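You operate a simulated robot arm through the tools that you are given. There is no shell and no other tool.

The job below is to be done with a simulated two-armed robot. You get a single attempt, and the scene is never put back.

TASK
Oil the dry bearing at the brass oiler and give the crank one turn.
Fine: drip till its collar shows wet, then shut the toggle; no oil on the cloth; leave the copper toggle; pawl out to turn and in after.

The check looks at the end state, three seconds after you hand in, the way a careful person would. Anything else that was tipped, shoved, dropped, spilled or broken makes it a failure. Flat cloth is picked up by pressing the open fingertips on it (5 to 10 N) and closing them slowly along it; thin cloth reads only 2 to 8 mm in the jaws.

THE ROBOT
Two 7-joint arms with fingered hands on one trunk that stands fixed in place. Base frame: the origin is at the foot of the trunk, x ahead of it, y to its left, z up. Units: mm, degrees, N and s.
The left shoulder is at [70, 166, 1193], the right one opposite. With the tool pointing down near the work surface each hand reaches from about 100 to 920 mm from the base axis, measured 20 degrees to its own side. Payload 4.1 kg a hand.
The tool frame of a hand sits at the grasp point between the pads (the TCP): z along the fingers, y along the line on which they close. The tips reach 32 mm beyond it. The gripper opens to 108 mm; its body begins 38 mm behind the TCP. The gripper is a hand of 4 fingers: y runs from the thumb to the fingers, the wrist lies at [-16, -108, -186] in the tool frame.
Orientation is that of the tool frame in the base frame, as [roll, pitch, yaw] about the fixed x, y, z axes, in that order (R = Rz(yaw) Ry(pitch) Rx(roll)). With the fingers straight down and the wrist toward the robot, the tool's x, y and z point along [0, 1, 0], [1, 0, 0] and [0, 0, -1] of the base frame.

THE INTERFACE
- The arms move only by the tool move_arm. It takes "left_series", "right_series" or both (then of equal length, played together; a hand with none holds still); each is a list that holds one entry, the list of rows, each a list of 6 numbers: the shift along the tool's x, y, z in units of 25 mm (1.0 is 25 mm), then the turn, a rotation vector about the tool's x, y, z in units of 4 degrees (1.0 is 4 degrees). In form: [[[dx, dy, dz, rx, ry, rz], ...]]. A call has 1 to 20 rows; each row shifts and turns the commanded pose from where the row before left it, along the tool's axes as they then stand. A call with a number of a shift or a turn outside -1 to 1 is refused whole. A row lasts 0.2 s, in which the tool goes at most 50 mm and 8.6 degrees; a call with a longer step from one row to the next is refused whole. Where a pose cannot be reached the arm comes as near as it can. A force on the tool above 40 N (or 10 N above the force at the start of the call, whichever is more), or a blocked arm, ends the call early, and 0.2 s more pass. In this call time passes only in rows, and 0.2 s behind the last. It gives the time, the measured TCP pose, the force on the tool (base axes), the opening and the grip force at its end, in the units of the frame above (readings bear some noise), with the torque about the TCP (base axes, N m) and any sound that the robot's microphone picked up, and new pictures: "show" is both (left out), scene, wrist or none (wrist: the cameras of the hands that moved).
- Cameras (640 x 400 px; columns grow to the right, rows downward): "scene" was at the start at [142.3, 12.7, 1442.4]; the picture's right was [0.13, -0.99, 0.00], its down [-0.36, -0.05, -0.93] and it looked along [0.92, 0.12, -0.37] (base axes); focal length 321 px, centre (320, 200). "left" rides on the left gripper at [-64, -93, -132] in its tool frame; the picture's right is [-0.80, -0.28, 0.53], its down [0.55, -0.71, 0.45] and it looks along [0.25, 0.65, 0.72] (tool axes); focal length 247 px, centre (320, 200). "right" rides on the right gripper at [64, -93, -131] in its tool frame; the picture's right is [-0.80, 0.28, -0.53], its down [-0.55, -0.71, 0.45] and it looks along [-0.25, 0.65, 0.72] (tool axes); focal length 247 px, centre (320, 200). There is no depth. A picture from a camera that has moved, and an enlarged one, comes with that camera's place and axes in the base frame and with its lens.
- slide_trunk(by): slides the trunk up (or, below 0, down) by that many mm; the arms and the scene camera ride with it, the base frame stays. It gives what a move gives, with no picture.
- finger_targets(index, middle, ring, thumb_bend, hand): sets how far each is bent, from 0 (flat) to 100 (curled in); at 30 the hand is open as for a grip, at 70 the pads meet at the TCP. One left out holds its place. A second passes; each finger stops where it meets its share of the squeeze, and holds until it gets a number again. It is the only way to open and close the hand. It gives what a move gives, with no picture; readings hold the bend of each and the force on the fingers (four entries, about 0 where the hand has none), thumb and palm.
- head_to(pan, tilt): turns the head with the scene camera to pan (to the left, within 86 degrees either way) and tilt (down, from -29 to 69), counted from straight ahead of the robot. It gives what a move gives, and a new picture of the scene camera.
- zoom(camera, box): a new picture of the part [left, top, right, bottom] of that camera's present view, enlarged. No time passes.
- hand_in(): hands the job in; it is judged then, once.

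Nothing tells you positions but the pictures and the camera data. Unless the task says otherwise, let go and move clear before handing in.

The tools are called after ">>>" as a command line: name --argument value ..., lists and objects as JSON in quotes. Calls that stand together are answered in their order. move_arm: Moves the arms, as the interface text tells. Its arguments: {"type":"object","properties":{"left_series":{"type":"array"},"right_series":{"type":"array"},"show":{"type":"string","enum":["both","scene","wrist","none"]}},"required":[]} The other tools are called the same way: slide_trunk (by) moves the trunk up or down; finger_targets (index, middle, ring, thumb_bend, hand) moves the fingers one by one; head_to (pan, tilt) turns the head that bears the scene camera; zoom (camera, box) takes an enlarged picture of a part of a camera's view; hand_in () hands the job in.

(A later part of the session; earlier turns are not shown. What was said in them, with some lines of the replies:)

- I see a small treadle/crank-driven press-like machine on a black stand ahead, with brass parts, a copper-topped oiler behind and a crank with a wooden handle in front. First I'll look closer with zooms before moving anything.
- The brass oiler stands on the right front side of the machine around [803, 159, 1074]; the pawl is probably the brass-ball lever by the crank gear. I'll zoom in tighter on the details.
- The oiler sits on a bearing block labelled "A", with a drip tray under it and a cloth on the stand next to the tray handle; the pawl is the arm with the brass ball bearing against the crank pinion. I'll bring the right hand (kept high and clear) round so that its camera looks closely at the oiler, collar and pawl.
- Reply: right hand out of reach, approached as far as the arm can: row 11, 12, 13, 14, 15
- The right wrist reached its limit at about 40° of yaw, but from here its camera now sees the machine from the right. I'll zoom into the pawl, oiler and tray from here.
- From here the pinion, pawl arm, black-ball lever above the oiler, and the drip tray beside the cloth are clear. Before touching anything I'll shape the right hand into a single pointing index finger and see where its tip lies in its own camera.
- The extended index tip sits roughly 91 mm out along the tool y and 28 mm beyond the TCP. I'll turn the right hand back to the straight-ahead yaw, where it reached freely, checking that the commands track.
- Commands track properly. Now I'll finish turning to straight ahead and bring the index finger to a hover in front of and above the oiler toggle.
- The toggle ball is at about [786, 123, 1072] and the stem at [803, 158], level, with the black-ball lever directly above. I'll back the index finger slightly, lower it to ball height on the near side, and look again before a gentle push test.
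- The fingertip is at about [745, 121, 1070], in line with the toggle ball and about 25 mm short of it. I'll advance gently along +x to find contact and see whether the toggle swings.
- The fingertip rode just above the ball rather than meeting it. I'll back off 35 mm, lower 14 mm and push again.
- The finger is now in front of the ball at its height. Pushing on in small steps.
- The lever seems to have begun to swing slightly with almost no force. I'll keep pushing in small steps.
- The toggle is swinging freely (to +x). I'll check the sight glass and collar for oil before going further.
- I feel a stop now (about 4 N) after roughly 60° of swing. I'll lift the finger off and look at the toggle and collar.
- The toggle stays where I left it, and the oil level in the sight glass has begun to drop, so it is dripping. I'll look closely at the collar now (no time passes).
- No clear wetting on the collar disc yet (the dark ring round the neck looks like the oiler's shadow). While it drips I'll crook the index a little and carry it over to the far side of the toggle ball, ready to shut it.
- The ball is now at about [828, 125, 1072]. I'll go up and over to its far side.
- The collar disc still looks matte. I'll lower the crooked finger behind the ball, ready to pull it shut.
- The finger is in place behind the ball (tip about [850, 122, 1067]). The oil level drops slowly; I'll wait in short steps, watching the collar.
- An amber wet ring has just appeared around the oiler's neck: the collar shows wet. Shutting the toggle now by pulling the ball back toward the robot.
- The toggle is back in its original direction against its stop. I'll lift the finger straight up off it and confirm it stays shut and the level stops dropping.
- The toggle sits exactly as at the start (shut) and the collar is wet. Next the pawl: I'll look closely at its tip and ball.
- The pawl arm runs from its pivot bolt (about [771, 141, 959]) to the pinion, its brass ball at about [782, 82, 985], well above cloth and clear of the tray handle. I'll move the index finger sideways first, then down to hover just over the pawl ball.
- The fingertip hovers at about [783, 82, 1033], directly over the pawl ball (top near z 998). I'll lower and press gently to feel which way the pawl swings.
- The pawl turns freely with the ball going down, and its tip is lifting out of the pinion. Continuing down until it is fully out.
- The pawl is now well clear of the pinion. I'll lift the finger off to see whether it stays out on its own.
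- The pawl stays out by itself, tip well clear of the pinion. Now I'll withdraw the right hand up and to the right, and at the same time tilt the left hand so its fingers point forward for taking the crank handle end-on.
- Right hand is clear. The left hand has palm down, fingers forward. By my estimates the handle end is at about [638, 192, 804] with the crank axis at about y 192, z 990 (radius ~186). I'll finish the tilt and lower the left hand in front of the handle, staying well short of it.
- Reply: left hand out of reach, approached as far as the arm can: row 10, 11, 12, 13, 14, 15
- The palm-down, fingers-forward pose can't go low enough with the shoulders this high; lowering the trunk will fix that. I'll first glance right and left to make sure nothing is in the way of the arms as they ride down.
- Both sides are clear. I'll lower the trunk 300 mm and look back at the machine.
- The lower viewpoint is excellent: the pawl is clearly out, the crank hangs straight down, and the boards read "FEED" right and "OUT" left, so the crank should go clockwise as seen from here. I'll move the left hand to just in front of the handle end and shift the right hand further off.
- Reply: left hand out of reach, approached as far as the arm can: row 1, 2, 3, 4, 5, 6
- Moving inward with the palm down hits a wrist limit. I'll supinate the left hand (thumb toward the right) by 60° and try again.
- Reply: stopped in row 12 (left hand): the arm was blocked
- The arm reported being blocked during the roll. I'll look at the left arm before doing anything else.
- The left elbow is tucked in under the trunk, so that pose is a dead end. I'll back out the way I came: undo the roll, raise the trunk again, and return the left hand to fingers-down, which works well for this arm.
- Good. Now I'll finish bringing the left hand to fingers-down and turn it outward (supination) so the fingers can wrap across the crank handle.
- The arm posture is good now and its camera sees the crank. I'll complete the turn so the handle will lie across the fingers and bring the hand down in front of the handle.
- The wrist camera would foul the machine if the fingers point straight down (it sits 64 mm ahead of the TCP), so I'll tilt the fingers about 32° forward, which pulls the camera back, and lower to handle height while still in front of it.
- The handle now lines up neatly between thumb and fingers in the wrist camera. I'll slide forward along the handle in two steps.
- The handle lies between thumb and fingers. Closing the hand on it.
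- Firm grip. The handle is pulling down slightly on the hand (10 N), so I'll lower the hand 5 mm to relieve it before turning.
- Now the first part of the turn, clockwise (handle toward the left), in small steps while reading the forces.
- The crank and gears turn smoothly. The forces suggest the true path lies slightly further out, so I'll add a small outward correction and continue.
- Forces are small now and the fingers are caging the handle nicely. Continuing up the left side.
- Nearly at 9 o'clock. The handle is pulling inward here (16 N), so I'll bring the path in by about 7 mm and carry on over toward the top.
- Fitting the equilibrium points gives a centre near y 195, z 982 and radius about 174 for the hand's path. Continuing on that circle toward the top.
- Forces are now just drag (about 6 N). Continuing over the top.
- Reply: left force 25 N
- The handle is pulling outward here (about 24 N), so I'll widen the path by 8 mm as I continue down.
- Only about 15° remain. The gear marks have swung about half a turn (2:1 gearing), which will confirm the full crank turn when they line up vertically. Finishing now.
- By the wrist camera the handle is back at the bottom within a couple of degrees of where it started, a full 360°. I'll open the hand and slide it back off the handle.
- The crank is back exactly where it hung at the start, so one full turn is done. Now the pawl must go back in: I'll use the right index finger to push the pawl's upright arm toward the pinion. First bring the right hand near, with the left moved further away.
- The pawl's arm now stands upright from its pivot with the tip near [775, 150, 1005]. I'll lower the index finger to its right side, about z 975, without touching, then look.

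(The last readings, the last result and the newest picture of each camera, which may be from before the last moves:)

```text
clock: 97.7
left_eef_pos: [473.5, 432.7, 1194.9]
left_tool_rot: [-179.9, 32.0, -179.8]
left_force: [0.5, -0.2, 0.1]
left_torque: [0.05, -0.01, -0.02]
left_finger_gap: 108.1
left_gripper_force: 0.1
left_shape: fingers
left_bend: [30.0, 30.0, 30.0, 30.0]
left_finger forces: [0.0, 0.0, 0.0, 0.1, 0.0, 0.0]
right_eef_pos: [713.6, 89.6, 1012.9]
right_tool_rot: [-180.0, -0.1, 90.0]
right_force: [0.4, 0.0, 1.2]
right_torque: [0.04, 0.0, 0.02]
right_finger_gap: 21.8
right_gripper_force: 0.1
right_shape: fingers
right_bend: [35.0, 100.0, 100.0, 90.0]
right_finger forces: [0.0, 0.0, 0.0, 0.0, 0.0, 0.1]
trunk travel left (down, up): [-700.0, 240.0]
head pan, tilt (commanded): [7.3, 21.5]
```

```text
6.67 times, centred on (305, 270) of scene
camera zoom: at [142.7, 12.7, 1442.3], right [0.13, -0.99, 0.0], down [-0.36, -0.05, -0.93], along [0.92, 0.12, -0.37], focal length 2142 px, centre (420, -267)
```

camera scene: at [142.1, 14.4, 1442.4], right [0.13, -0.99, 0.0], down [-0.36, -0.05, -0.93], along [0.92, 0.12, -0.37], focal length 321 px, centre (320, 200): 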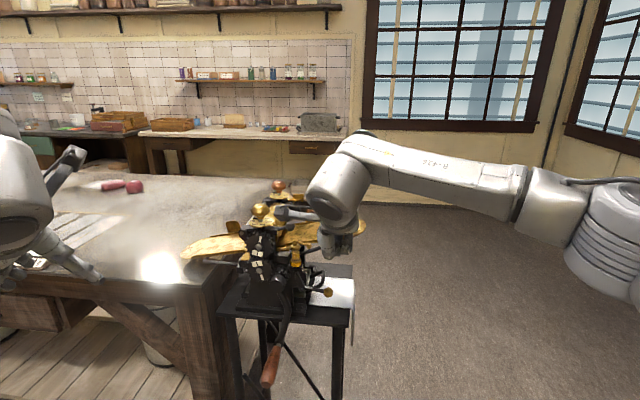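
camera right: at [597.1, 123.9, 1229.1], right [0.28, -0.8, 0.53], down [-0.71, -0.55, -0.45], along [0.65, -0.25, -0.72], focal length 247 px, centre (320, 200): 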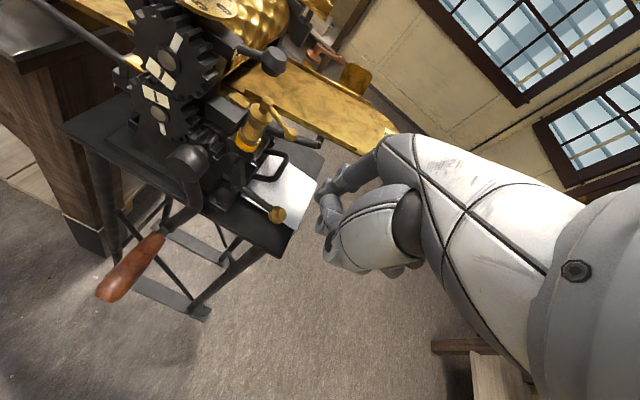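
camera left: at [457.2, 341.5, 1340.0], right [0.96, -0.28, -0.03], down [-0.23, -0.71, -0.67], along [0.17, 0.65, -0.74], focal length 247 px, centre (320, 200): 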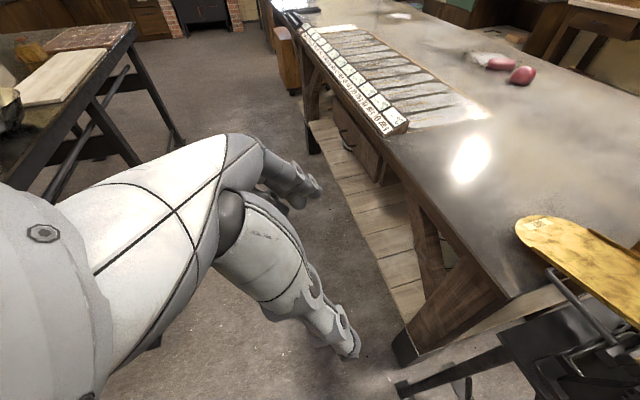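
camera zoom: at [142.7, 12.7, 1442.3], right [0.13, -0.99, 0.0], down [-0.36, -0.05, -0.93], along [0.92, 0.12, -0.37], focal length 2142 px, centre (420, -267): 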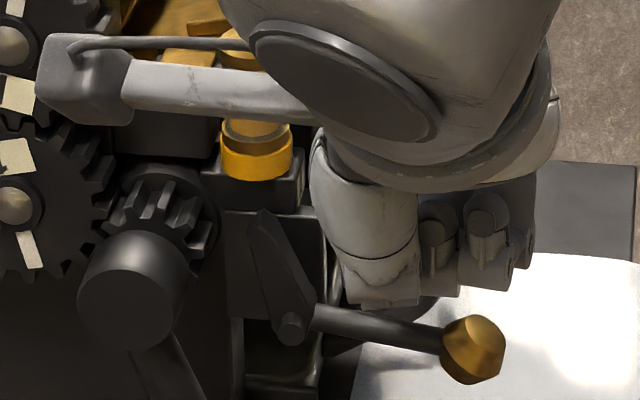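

>>> move_arm --right_series '[[[0.5, 0, 0.2, 0, 0, 0], [0.5, 0, 0, 0, 0, 0]]]' --show "none"

>>> zoom --camera "right" --box '[230, 110, 370, 230]'

>>> zoom --camera "scene" --box '[265, 240, 345, 300]'

```text
clock: 98.3
left_eef_pos: [474.3, 434.8, 1195.2]
left_tool_rot: [-179.7, 31.9, -179.8]
left_force: [0.0, -0.6, -0.2]
left_torque: [-0.01, -0.03, -0.04]
left_finger_gap: 108.3
left_gripper_force: 0.1
left_shape: fingers
left_bend: [30.0, 30.0, 30.0, 30.0]
left_finger forces: [0.1, 0.1, 0.0, 0.1, 0.0, 0.1]
right_eef_pos: [714.1, 116.3, 1006.5]
right_tool_rot: [-180.0, 0.0, 89.9]
right_force: [0.7, -0.5, 0.0]
right_torque: [0.0, -0.01, -0.01]
right_finger_gap: 21.8
right_gripper_force: 0.1
right_shape: fingers
right_bend: [35.0, 100.0, 100.0, 90.0]
right_finger forces: [0.0, 0.0, 0.0, 0.0, 0.1, 0.1]
trunk travel left (down, up): [-700.0, 240.0]
head pan, tilt (commanded): [7.3, 21.5]
```

```text
3.33 times, centred on (300, 170) of right
camera zoom: at [622.4, 181.0, 1137.7], right [0.28, -0.8, 0.53], down [-0.71, -0.55, -0.45], along [0.65, -0.25, -0.72], focal length 823 px, centre (387, 300)
```

zoom: 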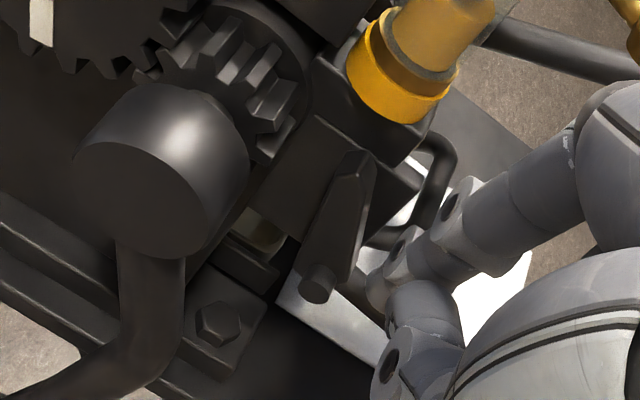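

```text
6.67 times, centred on (305, 270) of scene
camera zoom: at [142.3, 13.7, 1442.3], right [0.13, -0.99, 0.0], down [-0.36, -0.05, -0.93], along [0.92, 0.12, -0.37], focal length 2142 px, centre (420, -267)
```

zoom: 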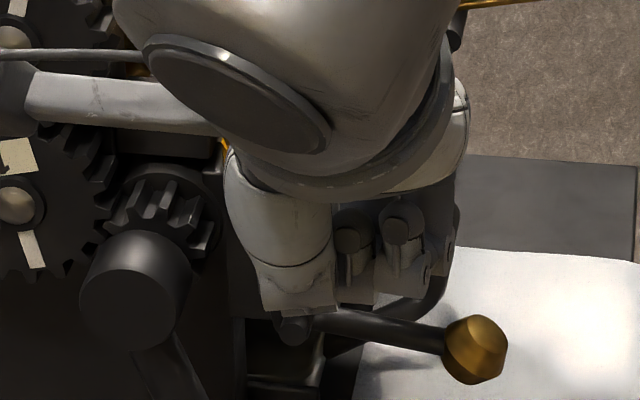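

>>> move_arm --right_series '[[[0.2, 0, 0, 0, 0, 0], [0.2, 0, 0, 0, 0, 0]]]' --show "none"

>>> zoom --camera "right" --box '[230, 110, 370, 230]'

```text
clock: 98.9
left_eef_pos: [473.8, 432.8, 1195.5]
left_tool_rot: [-179.9, 32.0, -179.9]
left_force: [0.1, -0.4, 0.5]
left_torque: [-0.02, -0.02, 0.01]
left_finger_gap: 108.3
left_gripper_force: 0.0
left_shape: fingers
left_bend: [30.0, 30.0, 30.0, 30.0]
left_finger forces: [0.0, 0.0, 0.0, 0.1, 0.0, 0.1]
right_eef_pos: [714.3, 127.6, 1006.1]
right_tool_rot: [179.9, -0.1, 90.1]
right_force: [-0.3, 0.1, -0.7]
right_torque: [-0.01, -0.05, 0.0]
right_finger_gap: 21.7
right_gripper_force: 0.1
right_shape: fingers
right_bend: [35.0, 100.0, 100.0, 90.0]
right_finger forces: [0.1, 0.0, 0.0, 0.0, 0.0, 0.0]
trunk travel left (down, up): [-700.0, 240.0]
head pan, tilt (commanded): [7.3, 21.5]
```

```text
3.33 times, centred on (300, 170) of right
camera zoom: at [621.8, 191.1, 1137.5], right [0.28, -0.8, 0.53], down [-0.71, -0.55, -0.45], along [0.65, -0.25, -0.72], focal length 823 px, centre (387, 300)
```

zoom: 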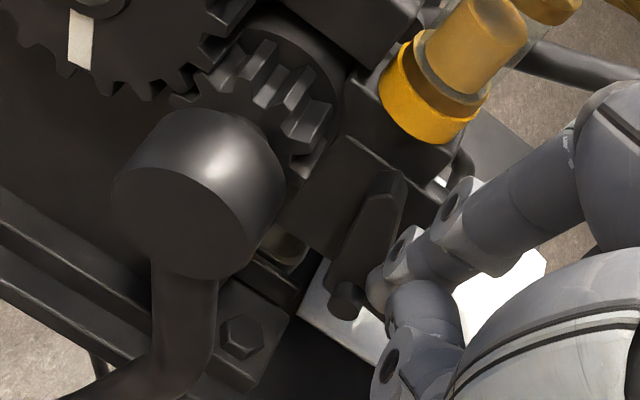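

>>> move_arm --right_series '[[[0.2, 0, 0, 0, 0, 0], [0.2, 0, 0, 0, 0, 0]]]' --show "none"

>>> zoom --camera "right" --box '[230, 110, 370, 230]'

>>> zoom --camera "scene" --box '[265, 240, 345, 300]'

```text
clock: 99.5
left_eef_pos: [473.7, 433.4, 1196.3]
left_tool_rot: [-179.8, 32.0, -179.8]
left_force: [-0.3, 0.2, -0.1]
left_torque: [0.0, -0.01, -0.03]
left_finger_gap: 108.0
left_gripper_force: 0.1
left_shape: fingers
left_bend: [30.0, 30.0, 30.0, 30.0]
left_finger forces: [0.0, 0.0, 0.1, 0.1, 0.0, 0.0]
right_eef_pos: [714.9, 135.0, 1005.4]
right_tool_rot: [-180.0, 0.0, 90.0]
right_force: [0.0, 0.5, 0.1]
right_torque: [0.01, -0.04, 0.05]
right_finger_gap: 21.7
right_gripper_force: 0.0
right_shape: fingers
right_bend: [35.0, 100.0, 100.0, 90.0]
right_finger forces: [0.0, 0.0, 0.1, 0.0, 0.0, 0.1]
trunk travel left (down, up): [-700.0, 240.0]
head pan, tilt (commanded): [7.3, 21.5]
```

```text
3.33 times, centred on (300, 170) of right
camera zoom: at [621.9, 199.6, 1137.0], right [0.28, -0.8, 0.53], down [-0.71, -0.55, -0.45], along [0.65, -0.25, -0.72], focal length 823 px, centre (387, 300)
```

zoom: 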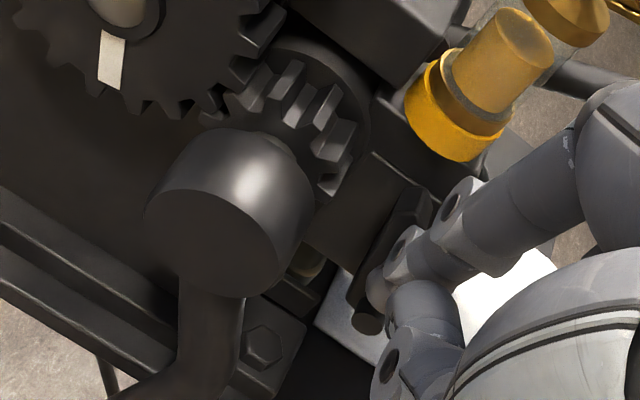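

```text
6.67 times, centred on (305, 270) of scene
camera zoom: at [142.3, 13.1, 1442.3], right [0.13, -0.99, 0.0], down [-0.36, -0.05, -0.93], along [0.92, 0.12, -0.37], focal length 2142 px, centre (420, -267)
```

zoom: 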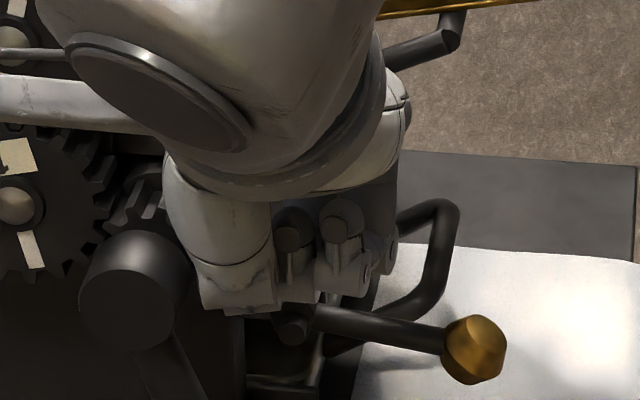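

The finger is passing in front of the pawl arm rather than touching it (the arm lies just behind the bolt head, x about 777–788). I'll back off sideways, go 14 mm deeper, and push again.

>>> move_arm --right_series '[[[-0.5, 0, 0, 0, 0, 0], [-0.3, 0, 0, 0, 0, 0], [0, 0.56, 0, 0, 0, 0]]]' --show "none"

>>> zoom --camera "right" --box '[230, 110, 370, 230]'

```text
clock: 100.3
left_eef_pos: [473.6, 434.5, 1196.1]
left_tool_rot: [-179.9, 32.0, -179.8]
left_force: [0.0, -0.3, 0.7]
left_torque: [0.01, 0.02, 0.0]
left_finger_gap: 108.3
left_gripper_force: 0.2
left_shape: fingers
left_bend: [30.0, 30.0, 30.0, 30.0]
left_finger forces: [0.1, 0.0, 0.0, 0.0, 0.2, 0.0]
right_eef_pos: [729.5, 114.8, 1005.6]
right_tool_rot: [180.0, -0.1, 90.1]
right_force: [-0.2, 0.4, 0.0]
right_torque: [-0.02, 0.02, -0.01]
right_finger_gap: 21.9
right_gripper_force: 0.0
right_shape: fingers
right_bend: [35.0, 100.0, 100.0, 90.0]
right_finger forces: [0.0, 0.0, 0.1, 0.1, 0.0, 0.0]
trunk travel left (down, up): [-700.0, 240.0]
head pan, tilt (commanded): [7.3, 21.5]
```

```text
3.33 times, centred on (300, 170) of right
camera zoom: at [636.2, 178.5, 1136.1], right [0.28, -0.8, 0.53], down [-0.71, -0.55, -0.45], along [0.65, -0.25, -0.72], focal length 823 px, centre (387, 300)
```

zoom: 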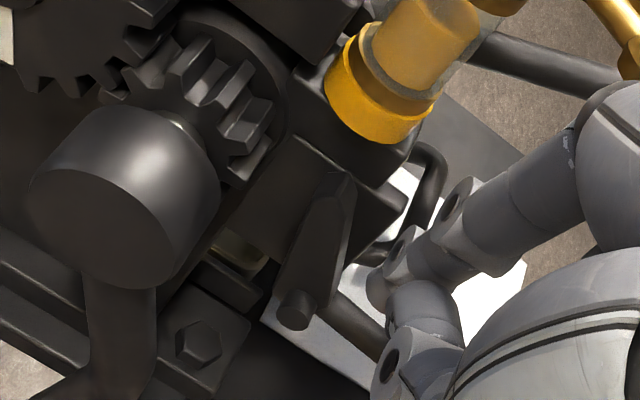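

>>> finger_targets --hand "right" --thumb_bend 35

>>> move_arm --right_series '[[[0.3, 0, 0, 0, 0, 0], [0.2, 0, 0, 0, 0, 0]]]' --show "none"

>>> zoom --camera "right" --box '[230, 110, 370, 230]'

>>> zoom --camera "scene" --box '[265, 240, 345, 300]'

```text
clock: 101.3
left_eef_pos: [473.5, 432.7, 1197.0]
left_tool_rot: [-179.9, 32.0, -179.9]
left_force: [-0.1, -0.2, 0.8]
left_torque: [-0.02, 0.02, -0.04]
left_finger_gap: 108.3
left_gripper_force: 0.0
left_shape: fingers
left_bend: [30.0, 30.0, 30.0, 30.0]
left_finger forces: [0.0, 0.1, 0.1, 0.0, 0.1, 0.0]
right_eef_pos: [728.1, 113.1, 1005.8]
right_tool_rot: [179.9, 0.1, 90.0]
right_force: [0.1, 0.9, -0.7]
right_torque: [0.03, 0.01, 0.03]
right_finger_gap: 95.2
right_gripper_force: 0.1
right_shape: fingers
right_bend: [35.0, 100.0, 100.0, 35.0]
right_finger forces: [0.0, 0.1, 0.0, 0.1, 0.0, 0.1]
trunk travel left (down, up): [-700.0, 240.0]
head pan, tilt (commanded): [7.3, 21.5]
```

```text
clock: 101.9
left_eef_pos: [473.2, 433.3, 1195.2]
left_tool_rot: [-179.8, 32.0, -179.7]
left_force: [-0.2, 0.1, -0.5]
left_torque: [-0.05, -0.01, 0.03]
left_finger_gap: 108.3
left_gripper_force: 0.1
left_shape: fingers
left_bend: [30.0, 30.0, 30.0, 30.0]
left_finger forces: [0.1, 0.1, 0.0, 0.0, 0.0, 0.1]
right_eef_pos: [728.4, 127.2, 1007.5]
right_tool_rot: [180.0, -0.1, 89.9]
right_force: [0.0, -2.0, 0.8]
right_torque: [-0.06, 0.02, -0.1]
right_finger_gap: 94.8
right_gripper_force: 0.9
right_shape: fingers
right_bend: [35.0, 100.0, 100.0, 35.0]
right_finger forces: [1.9, 0.0, 0.1, 0.1, 0.0, 0.0]
trunk travel left (down, up): [-700.0, 240.0]
head pan, tilt (commanded): [7.3, 21.5]
```

```text
3.33 times, centred on (300, 170) of right
camera zoom: at [635.8, 191.1, 1137.7], right [0.28, -0.8, 0.53], down [-0.71, -0.55, -0.45], along [0.65, -0.25, -0.72], focal length 823 px, centre (387, 300)
```

zoom: 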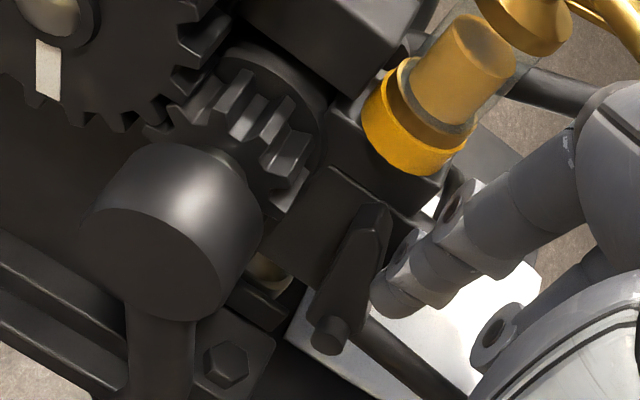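

```text
6.67 times, centred on (305, 270) of scene
camera zoom: at [142.2, 12.2, 1442.4], right [0.13, -0.99, 0.0], down [-0.36, -0.05, -0.93], along [0.92, 0.12, -0.37], focal length 2142 px, centre (420, -267)
```

zoom: 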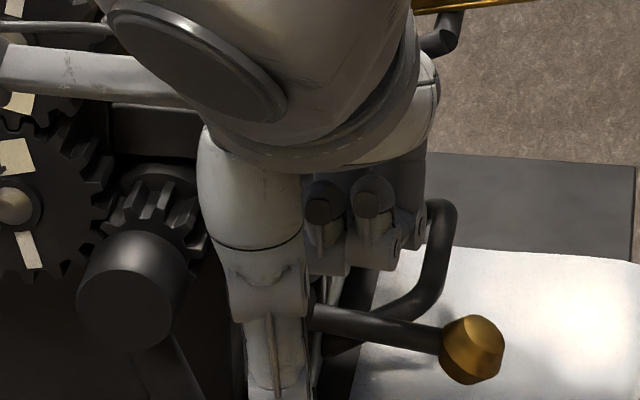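

Contact with the pawl arm now (2 N). Pushing on gently.

>>> move_arm --right_series '[[[0.2, 0, 0, 0, 0, 0], [0.2, 0, 0, 0, 0, 0]]]' --show "none"

>>> zoom --camera "right" --box '[230, 110, 370, 230]'

>>> zoom --camera "scene" --box '[265, 240, 345, 300]'

```text
clock: 102.5
left_eef_pos: [473.5, 431.6, 1195.2]
left_tool_rot: [-179.8, 32.0, -179.8]
left_force: [0.1, 0.7, -0.9]
left_torque: [-0.03, -0.01, 0.0]
left_finger_gap: 108.2
left_gripper_force: 0.0
left_shape: fingers
left_bend: [30.0, 30.0, 30.0, 30.0]
left_finger forces: [0.1, 0.0, 0.0, 0.1, 0.0, 0.0]
right_eef_pos: [727.2, 136.6, 1008.7]
right_tool_rot: [-179.9, -0.1, 89.8]
right_force: [-0.1, -6.9, 1.6]
right_torque: [-0.19, -0.13, -0.38]
right_finger_gap: 95.3
right_gripper_force: 2.6
right_shape: fingers
right_bend: [35.0, 100.0, 100.0, 35.0]
right_finger forces: [5.8, 0.0, 0.0, 0.0, 0.0, 0.0]
trunk travel left (down, up): [-700.0, 240.0]
head pan, tilt (commanded): [7.3, 21.5]
```

```text
3.33 times, centred on (300, 170) of right
camera zoom: at [635.0, 200.5, 1139.2], right [0.28, -0.8, 0.53], down [-0.71, -0.55, -0.45], along [0.65, -0.25, -0.72], focal length 823 px, centre (387, 300)
```

zoom: 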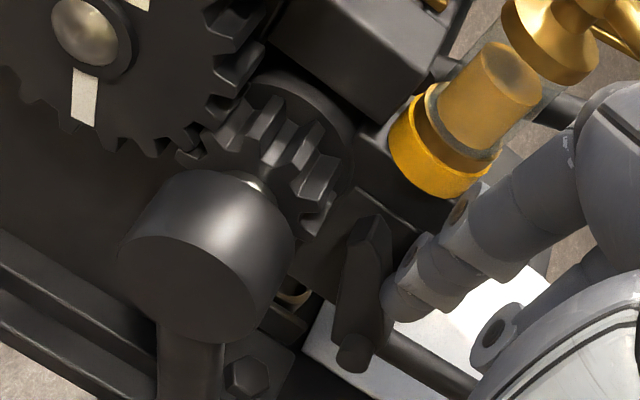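

```text
6.67 times, centred on (305, 270) of scene
camera zoom: at [142.1, 11.5, 1442.4], right [0.13, -0.99, 0.0], down [-0.36, -0.05, -0.93], along [0.92, 0.12, -0.37], focal length 2142 px, centre (420, -267)
```

zoom: 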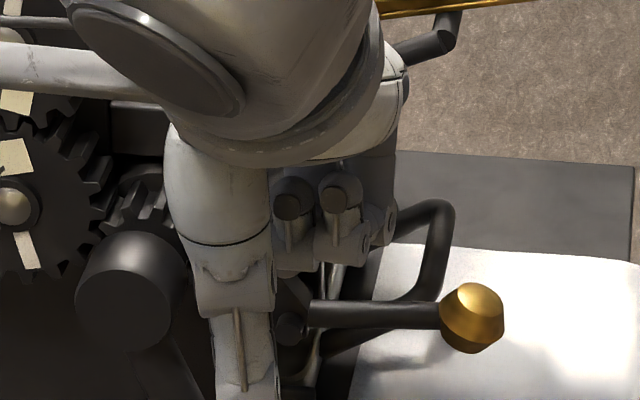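

The ball is rising and the arm is swinging back toward the pinion. Continuing.

>>> move_arm --right_series '[[[0.2, 0, 0, 0, 0, 0], [0.2, 0, 0.1, 0, 0, 0]]]' --show "none"

>>> zoom --camera "right" --box '[230, 110, 370, 230]'

>>> zoom --camera "scene" --box '[265, 240, 345, 300]'

```text
clock: 103.1
left_eef_pos: [471.9, 431.8, 1197.7]
left_tool_rot: [-179.9, 32.1, -179.8]
left_force: [-0.6, 0.1, 0.1]
left_torque: [0.01, -0.01, -0.01]
left_finger_gap: 108.2
left_gripper_force: 0.0
left_shape: fingers
left_bend: [30.0, 30.0, 30.0, 30.0]
left_finger forces: [0.0, 0.1, 0.0, 0.0, 0.0, 0.0]
right_eef_pos: [727.7, 148.3, 1006.6]
right_tool_rot: [179.9, -0.1, 90.0]
right_force: [-0.8, -6.3, 4.2]
right_torque: [-0.14, -0.28, -0.41]
right_finger_gap: 96.3
right_gripper_force: 4.2
right_shape: fingers
right_bend: [34.0, 100.0, 100.0, 35.0]
right_finger forces: [7.7, 0.0, 0.1, 0.0, 0.0, 0.0]
trunk travel left (down, up): [-700.0, 240.0]
head pan, tilt (commanded): [7.3, 21.5]
```

```text
3.33 times, centred on (300, 170) of right
camera zoom: at [634.2, 211.4, 1137.5], right [0.28, -0.8, 0.53], down [-0.71, -0.55, -0.45], along [0.65, -0.25, -0.72], focal length 823 px, centre (387, 300)
```

zoom: 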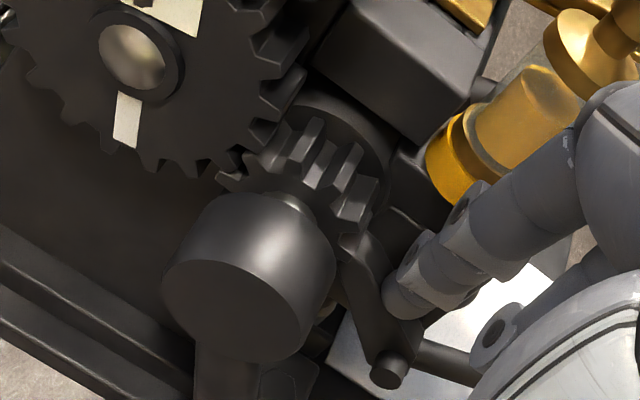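

```text
6.67 times, centred on (305, 270) of scene
camera zoom: at [140.9, 11.9, 1442.6], right [0.13, -0.99, 0.0], down [-0.36, -0.05, -0.93], along [0.92, 0.12, -0.37], focal length 2142 px, centre (420, -267)
```

zoom: 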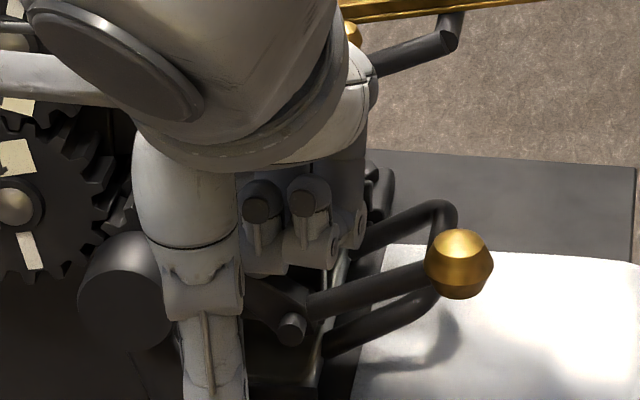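

The pawl ball is back exactly at its original image position and the tip is seated in the pinion: the pawl is in. I'll ease the finger off (slightly right and up), then straight back toward the robot, then up and away.

>>> move_arm --right_series '[[[-0.16, 0, -0.16, 0, 0, 0], [-0.2, 0, -0.2, 0, 0, 0], [0, -0.6, 0, 0, 0, 0], [0, -0.8, 0, 0, 0, 0], [0, -0.6, -0.3, 0, 0, 0]]]' --show "none"

>>> zoom --camera "right" --box '[200, 90, 360, 230]'

>>> zoom --camera "scene" --box '[265, 240, 345, 300]'

```text
clock: 104.3
left_eef_pos: [472.4, 432.9, 1196.9]
left_tool_rot: [-179.9, 31.9, -179.9]
left_force: [0.1, 0.2, 0.6]
left_torque: [0.02, 0.03, -0.02]
left_finger_gap: 108.1
left_gripper_force: 0.1
left_shape: fingers
left_bend: [30.0, 30.0, 30.0, 30.0]
left_finger forces: [0.1, 0.1, 0.0, 0.1, 0.0, 0.0]
right_eef_pos: [678.3, 140.0, 1020.1]
right_tool_rot: [-180.0, 0.0, 90.2]
right_force: [0.0, -0.7, -0.1]
right_torque: [-0.01, -0.01, -0.02]
right_finger_gap: 95.8
right_gripper_force: 0.0
right_shape: fingers
right_bend: [35.0, 100.0, 100.0, 35.0]
right_finger forces: [0.0, 0.0, 0.1, 0.1, 0.1, 0.0]
trunk travel left (down, up): [-700.0, 240.0]
head pan, tilt (commanded): [7.3, 21.5]
```

```text
2.86 times, centred on (280, 160) of right
camera zoom: at [585.4, 204.0, 1151.2], right [0.28, -0.8, 0.53], down [-0.71, -0.55, -0.45], along [0.65, -0.25, -0.72], focal length 706 px, centre (434, 314)
```

zoom: 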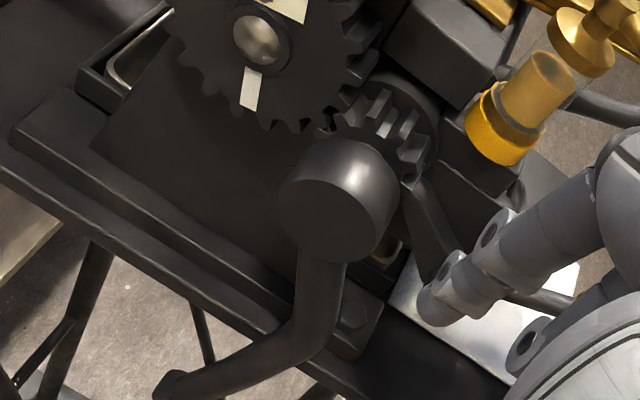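

```text
6.67 times, centred on (305, 270) of scene
camera zoom: at [141.4, 12.7, 1442.4], right [0.13, -0.99, 0.0], down [-0.36, -0.05, -0.93], along [0.92, 0.12, -0.37], focal length 2142 px, centre (420, -267)
```

zoom: 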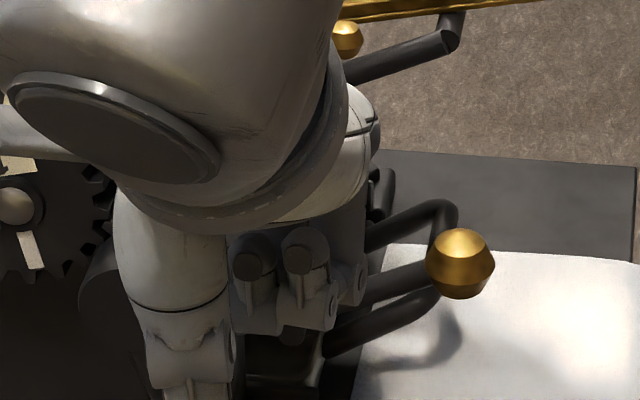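

The pawl stays seated. Now I'll raise the right hand and take it well away to the right.

>>> move_arm --right_series '[[[0, -0.4, -0.8, 0, 0, 0], [0, -0.4, -0.8, 0, 0, 0], [0, -0.4, -0.8, 0, 0, 0], [0, -0.4, -0.8, 0, 0, 0], [-0.5, 0, -0.8, 0, 0, 0], [-1, 0, -0.4, 0, 0, 0], [-1, 0, -0.4, 0, 0, 0], [-1, 0, -0.3, 0, 0, 0], [-1, 0, -0.3, 0, 0, 0], [-1, 0, -0.3, 0, 0, 0], [-1, 0, -0.3, 0, 0, 0], [-1, 0, 0, 0, 0, 0], [-1, 0, 0, 0, 0, 0], [-1, 0, 0, 0, 0, 0], [-1, 0, 0, 0, 0, 0], [-1, 0, 0, 0, 0, 0], [-1, 0, 0, 0, 0, 0], [-1, 0, 0, 0, 0, 0]]]' --show "both"

>>> zoom --camera "scene" --box '[225, 200, 375, 300]'

>>> zoom --camera "scene" --box '[265, 245, 345, 305]'

>>> zoom --camera "scene" --box '[180, 260, 380, 400]'

```text
clock: 108.1
left_eef_pos: [473.1, 431.2, 1197.4]
left_tool_rot: [-180.0, 32.0, -179.8]
left_force: [0.6, -0.4, 0.4]
left_torque: [0.02, 0.01, -0.01]
left_finger_gap: 108.1
left_gripper_force: 0.1
left_shape: fingers
left_bend: [30.0, 30.0, 30.0, 30.0]
left_finger forces: [0.0, 0.0, 0.0, 0.0, 0.0, 0.1]
right_eef_pos: [638.3, -196.5, 1172.2]
right_tool_rot: [179.9, -0.1, 90.0]
right_force: [-1.3, 0.8, 0.5]
right_torque: [0.0, -0.02, 0.02]
right_finger_gap: 95.5
right_gripper_force: 0.0
right_shape: fingers
right_bend: [35.0, 100.0, 100.0, 35.0]
right_finger forces: [0.1, 0.1, 0.0, 0.0, 0.0, 0.1]
trunk travel left (down, up): [-700.0, 240.0]
head pan, tilt (commanded): [7.3, 21.5]
camera scene: at [141.7, 11.4, 1442.4], right [0.13, -0.99, 0.0], down [-0.36, -0.05, -0.93], along [0.92, 0.12, -0.37], focal length 321 px, centre (320, 200)
camera right: at [545.4, -133.7, 1303.5], right [0.28, -0.8, 0.53], down [-0.71, -0.55, -0.45], along [0.65, -0.25, -0.72], focal length 247 px, centre (320, 200)
```

scene: 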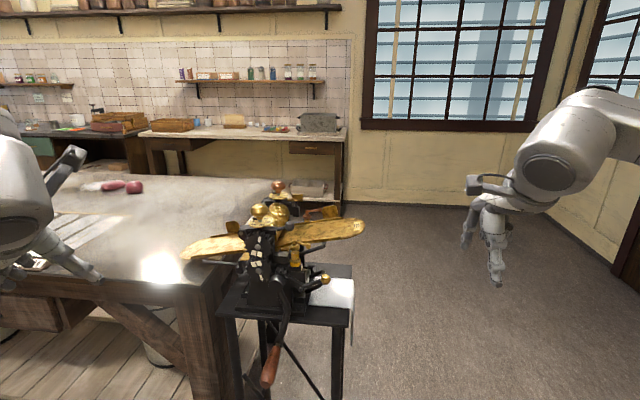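
right: 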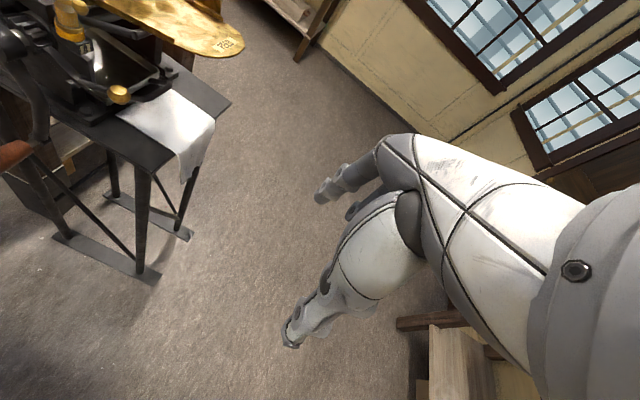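

```text
4.00 times, centred on (300, 250) of scene
camera zoom: at [141.7, 11.4, 1442.4], right [0.13, -0.99, 0.0], down [-0.36, -0.05, -0.93], along [0.92, 0.12, -0.37], focal length 1285 px, centre (400, 0)
```

zoom: 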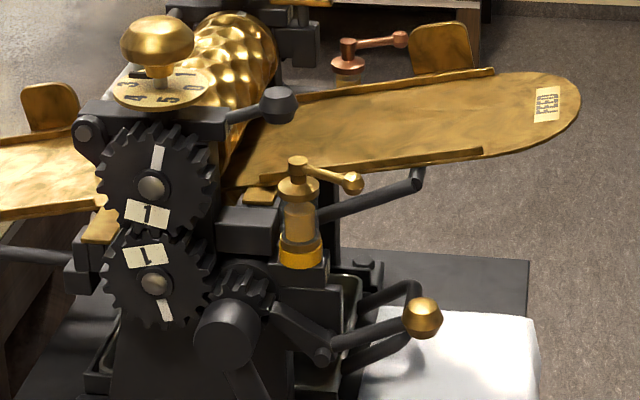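

```text
6.67 times, centred on (305, 275) of scene
camera zoom: at [141.7, 11.4, 1442.4], right [0.13, -0.99, 0.0], down [-0.36, -0.05, -0.93], along [0.92, 0.12, -0.37], focal length 2142 px, centre (420, -300)
```

zoom: 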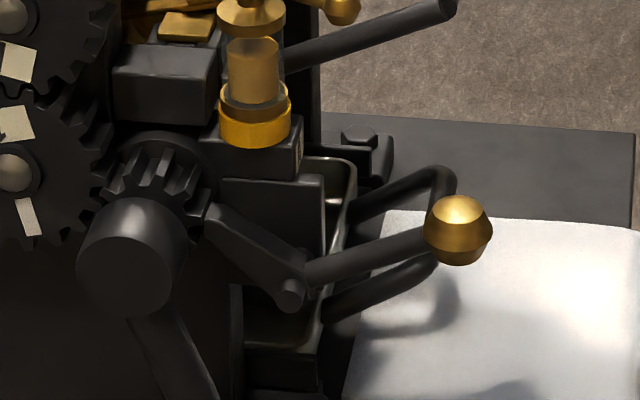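

```text
2.86 times, centred on (280, 330) of scene
camera zoom: at [141.7, 11.4, 1442.4], right [0.13, -0.99, 0.0], down [-0.36, -0.05, -0.93], along [0.92, 0.12, -0.37], focal length 918 px, centre (434, -171)
```

zoom: 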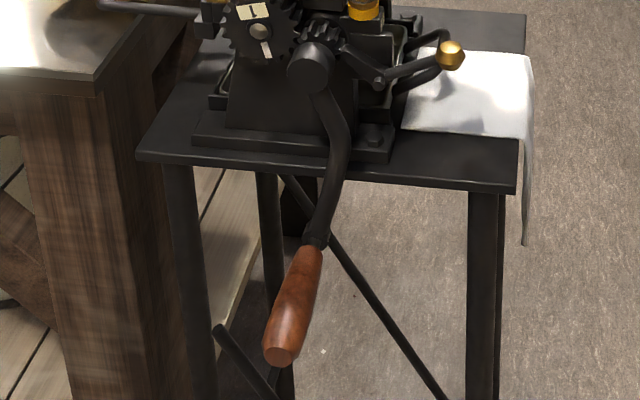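

>>> zoom --camera "scene" --box '[265, 230, 345, 280]'

>>> zoom --camera "right" --box '[0, 0, 230, 200]'

>>> zoom --camera "scene" --box '[170, 160, 380, 291]'

```text
8.00 times, centred on (305, 255) of scene
camera zoom: at [141.7, 11.4, 1442.4], right [0.13, -0.99, 0.0], down [-0.36, -0.05, -0.93], along [0.92, 0.12, -0.37], focal length 2570 px, centre (440, -240)
```

zoom: 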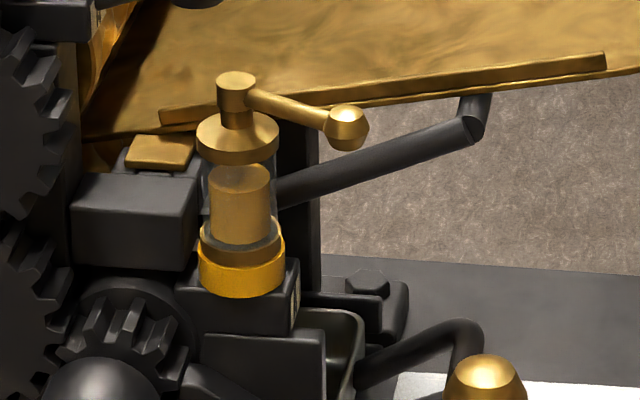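

```text
2.00 times, centred on (115, 100) of right
camera zoom: at [545.4, -133.7, 1303.5], right [0.28, -0.8, 0.53], down [-0.71, -0.55, -0.45], along [0.65, -0.25, -0.72], focal length 494 px, centre (730, 400)
```

zoom: 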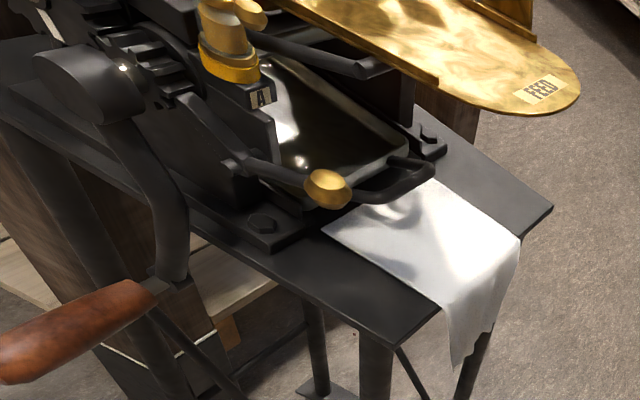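

```text
3.05 times, centred on (275, 226) of scene
camera zoom: at [141.7, 11.4, 1442.4], right [0.13, -0.99, 0.0], down [-0.36, -0.05, -0.93], along [0.92, 0.12, -0.37], focal length 979 px, centre (457, 122)
```

zoom: 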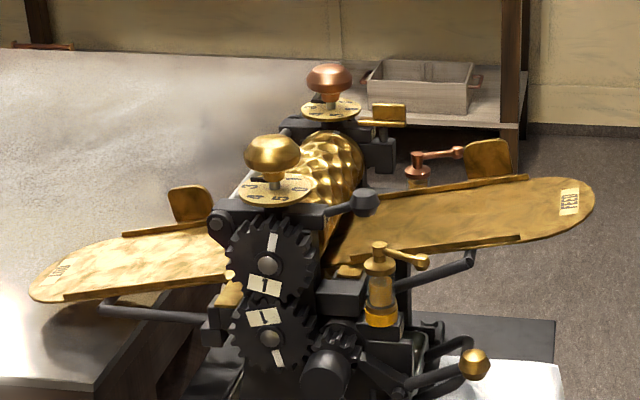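

The toggle is shut in its original position and the oil level has held steady since. The collar is wet, the crank is back at the bottom after one full turn, and the pawl is seated again. The cloth is clean and unmoved, the copper toggle is untouched, and both hands are clear, so I'm handing in.

>>> hand_in

```text
The job is handed in.
```

The dry bearing at the brass oiler is oiled, the crank has had one full turn, and I've handed the job in. I haven't seen the result of the check.

- **Oil:** I opened the brass toggle until an amber wet ring showed on the collar, then shut it. The oil level held steady from then on.
- **Pawl:** I swung it out before turning, and it stayed out on its own. Afterwards I pushed it back in. Its ball sits where it started and the tip is seated in the pinion.
- **Crank:** It went once round clockwise, matching the FEED and OUT labels. It hangs at the bottom again, about 2° past where it began.
- **Left alone:** The copper toggle was not touched. In the last pictures the cloth, tray and black-ball lever look unmoved, and I saw no oil on the cloth.

Both hands were empty and clear of the machine when I handed in.
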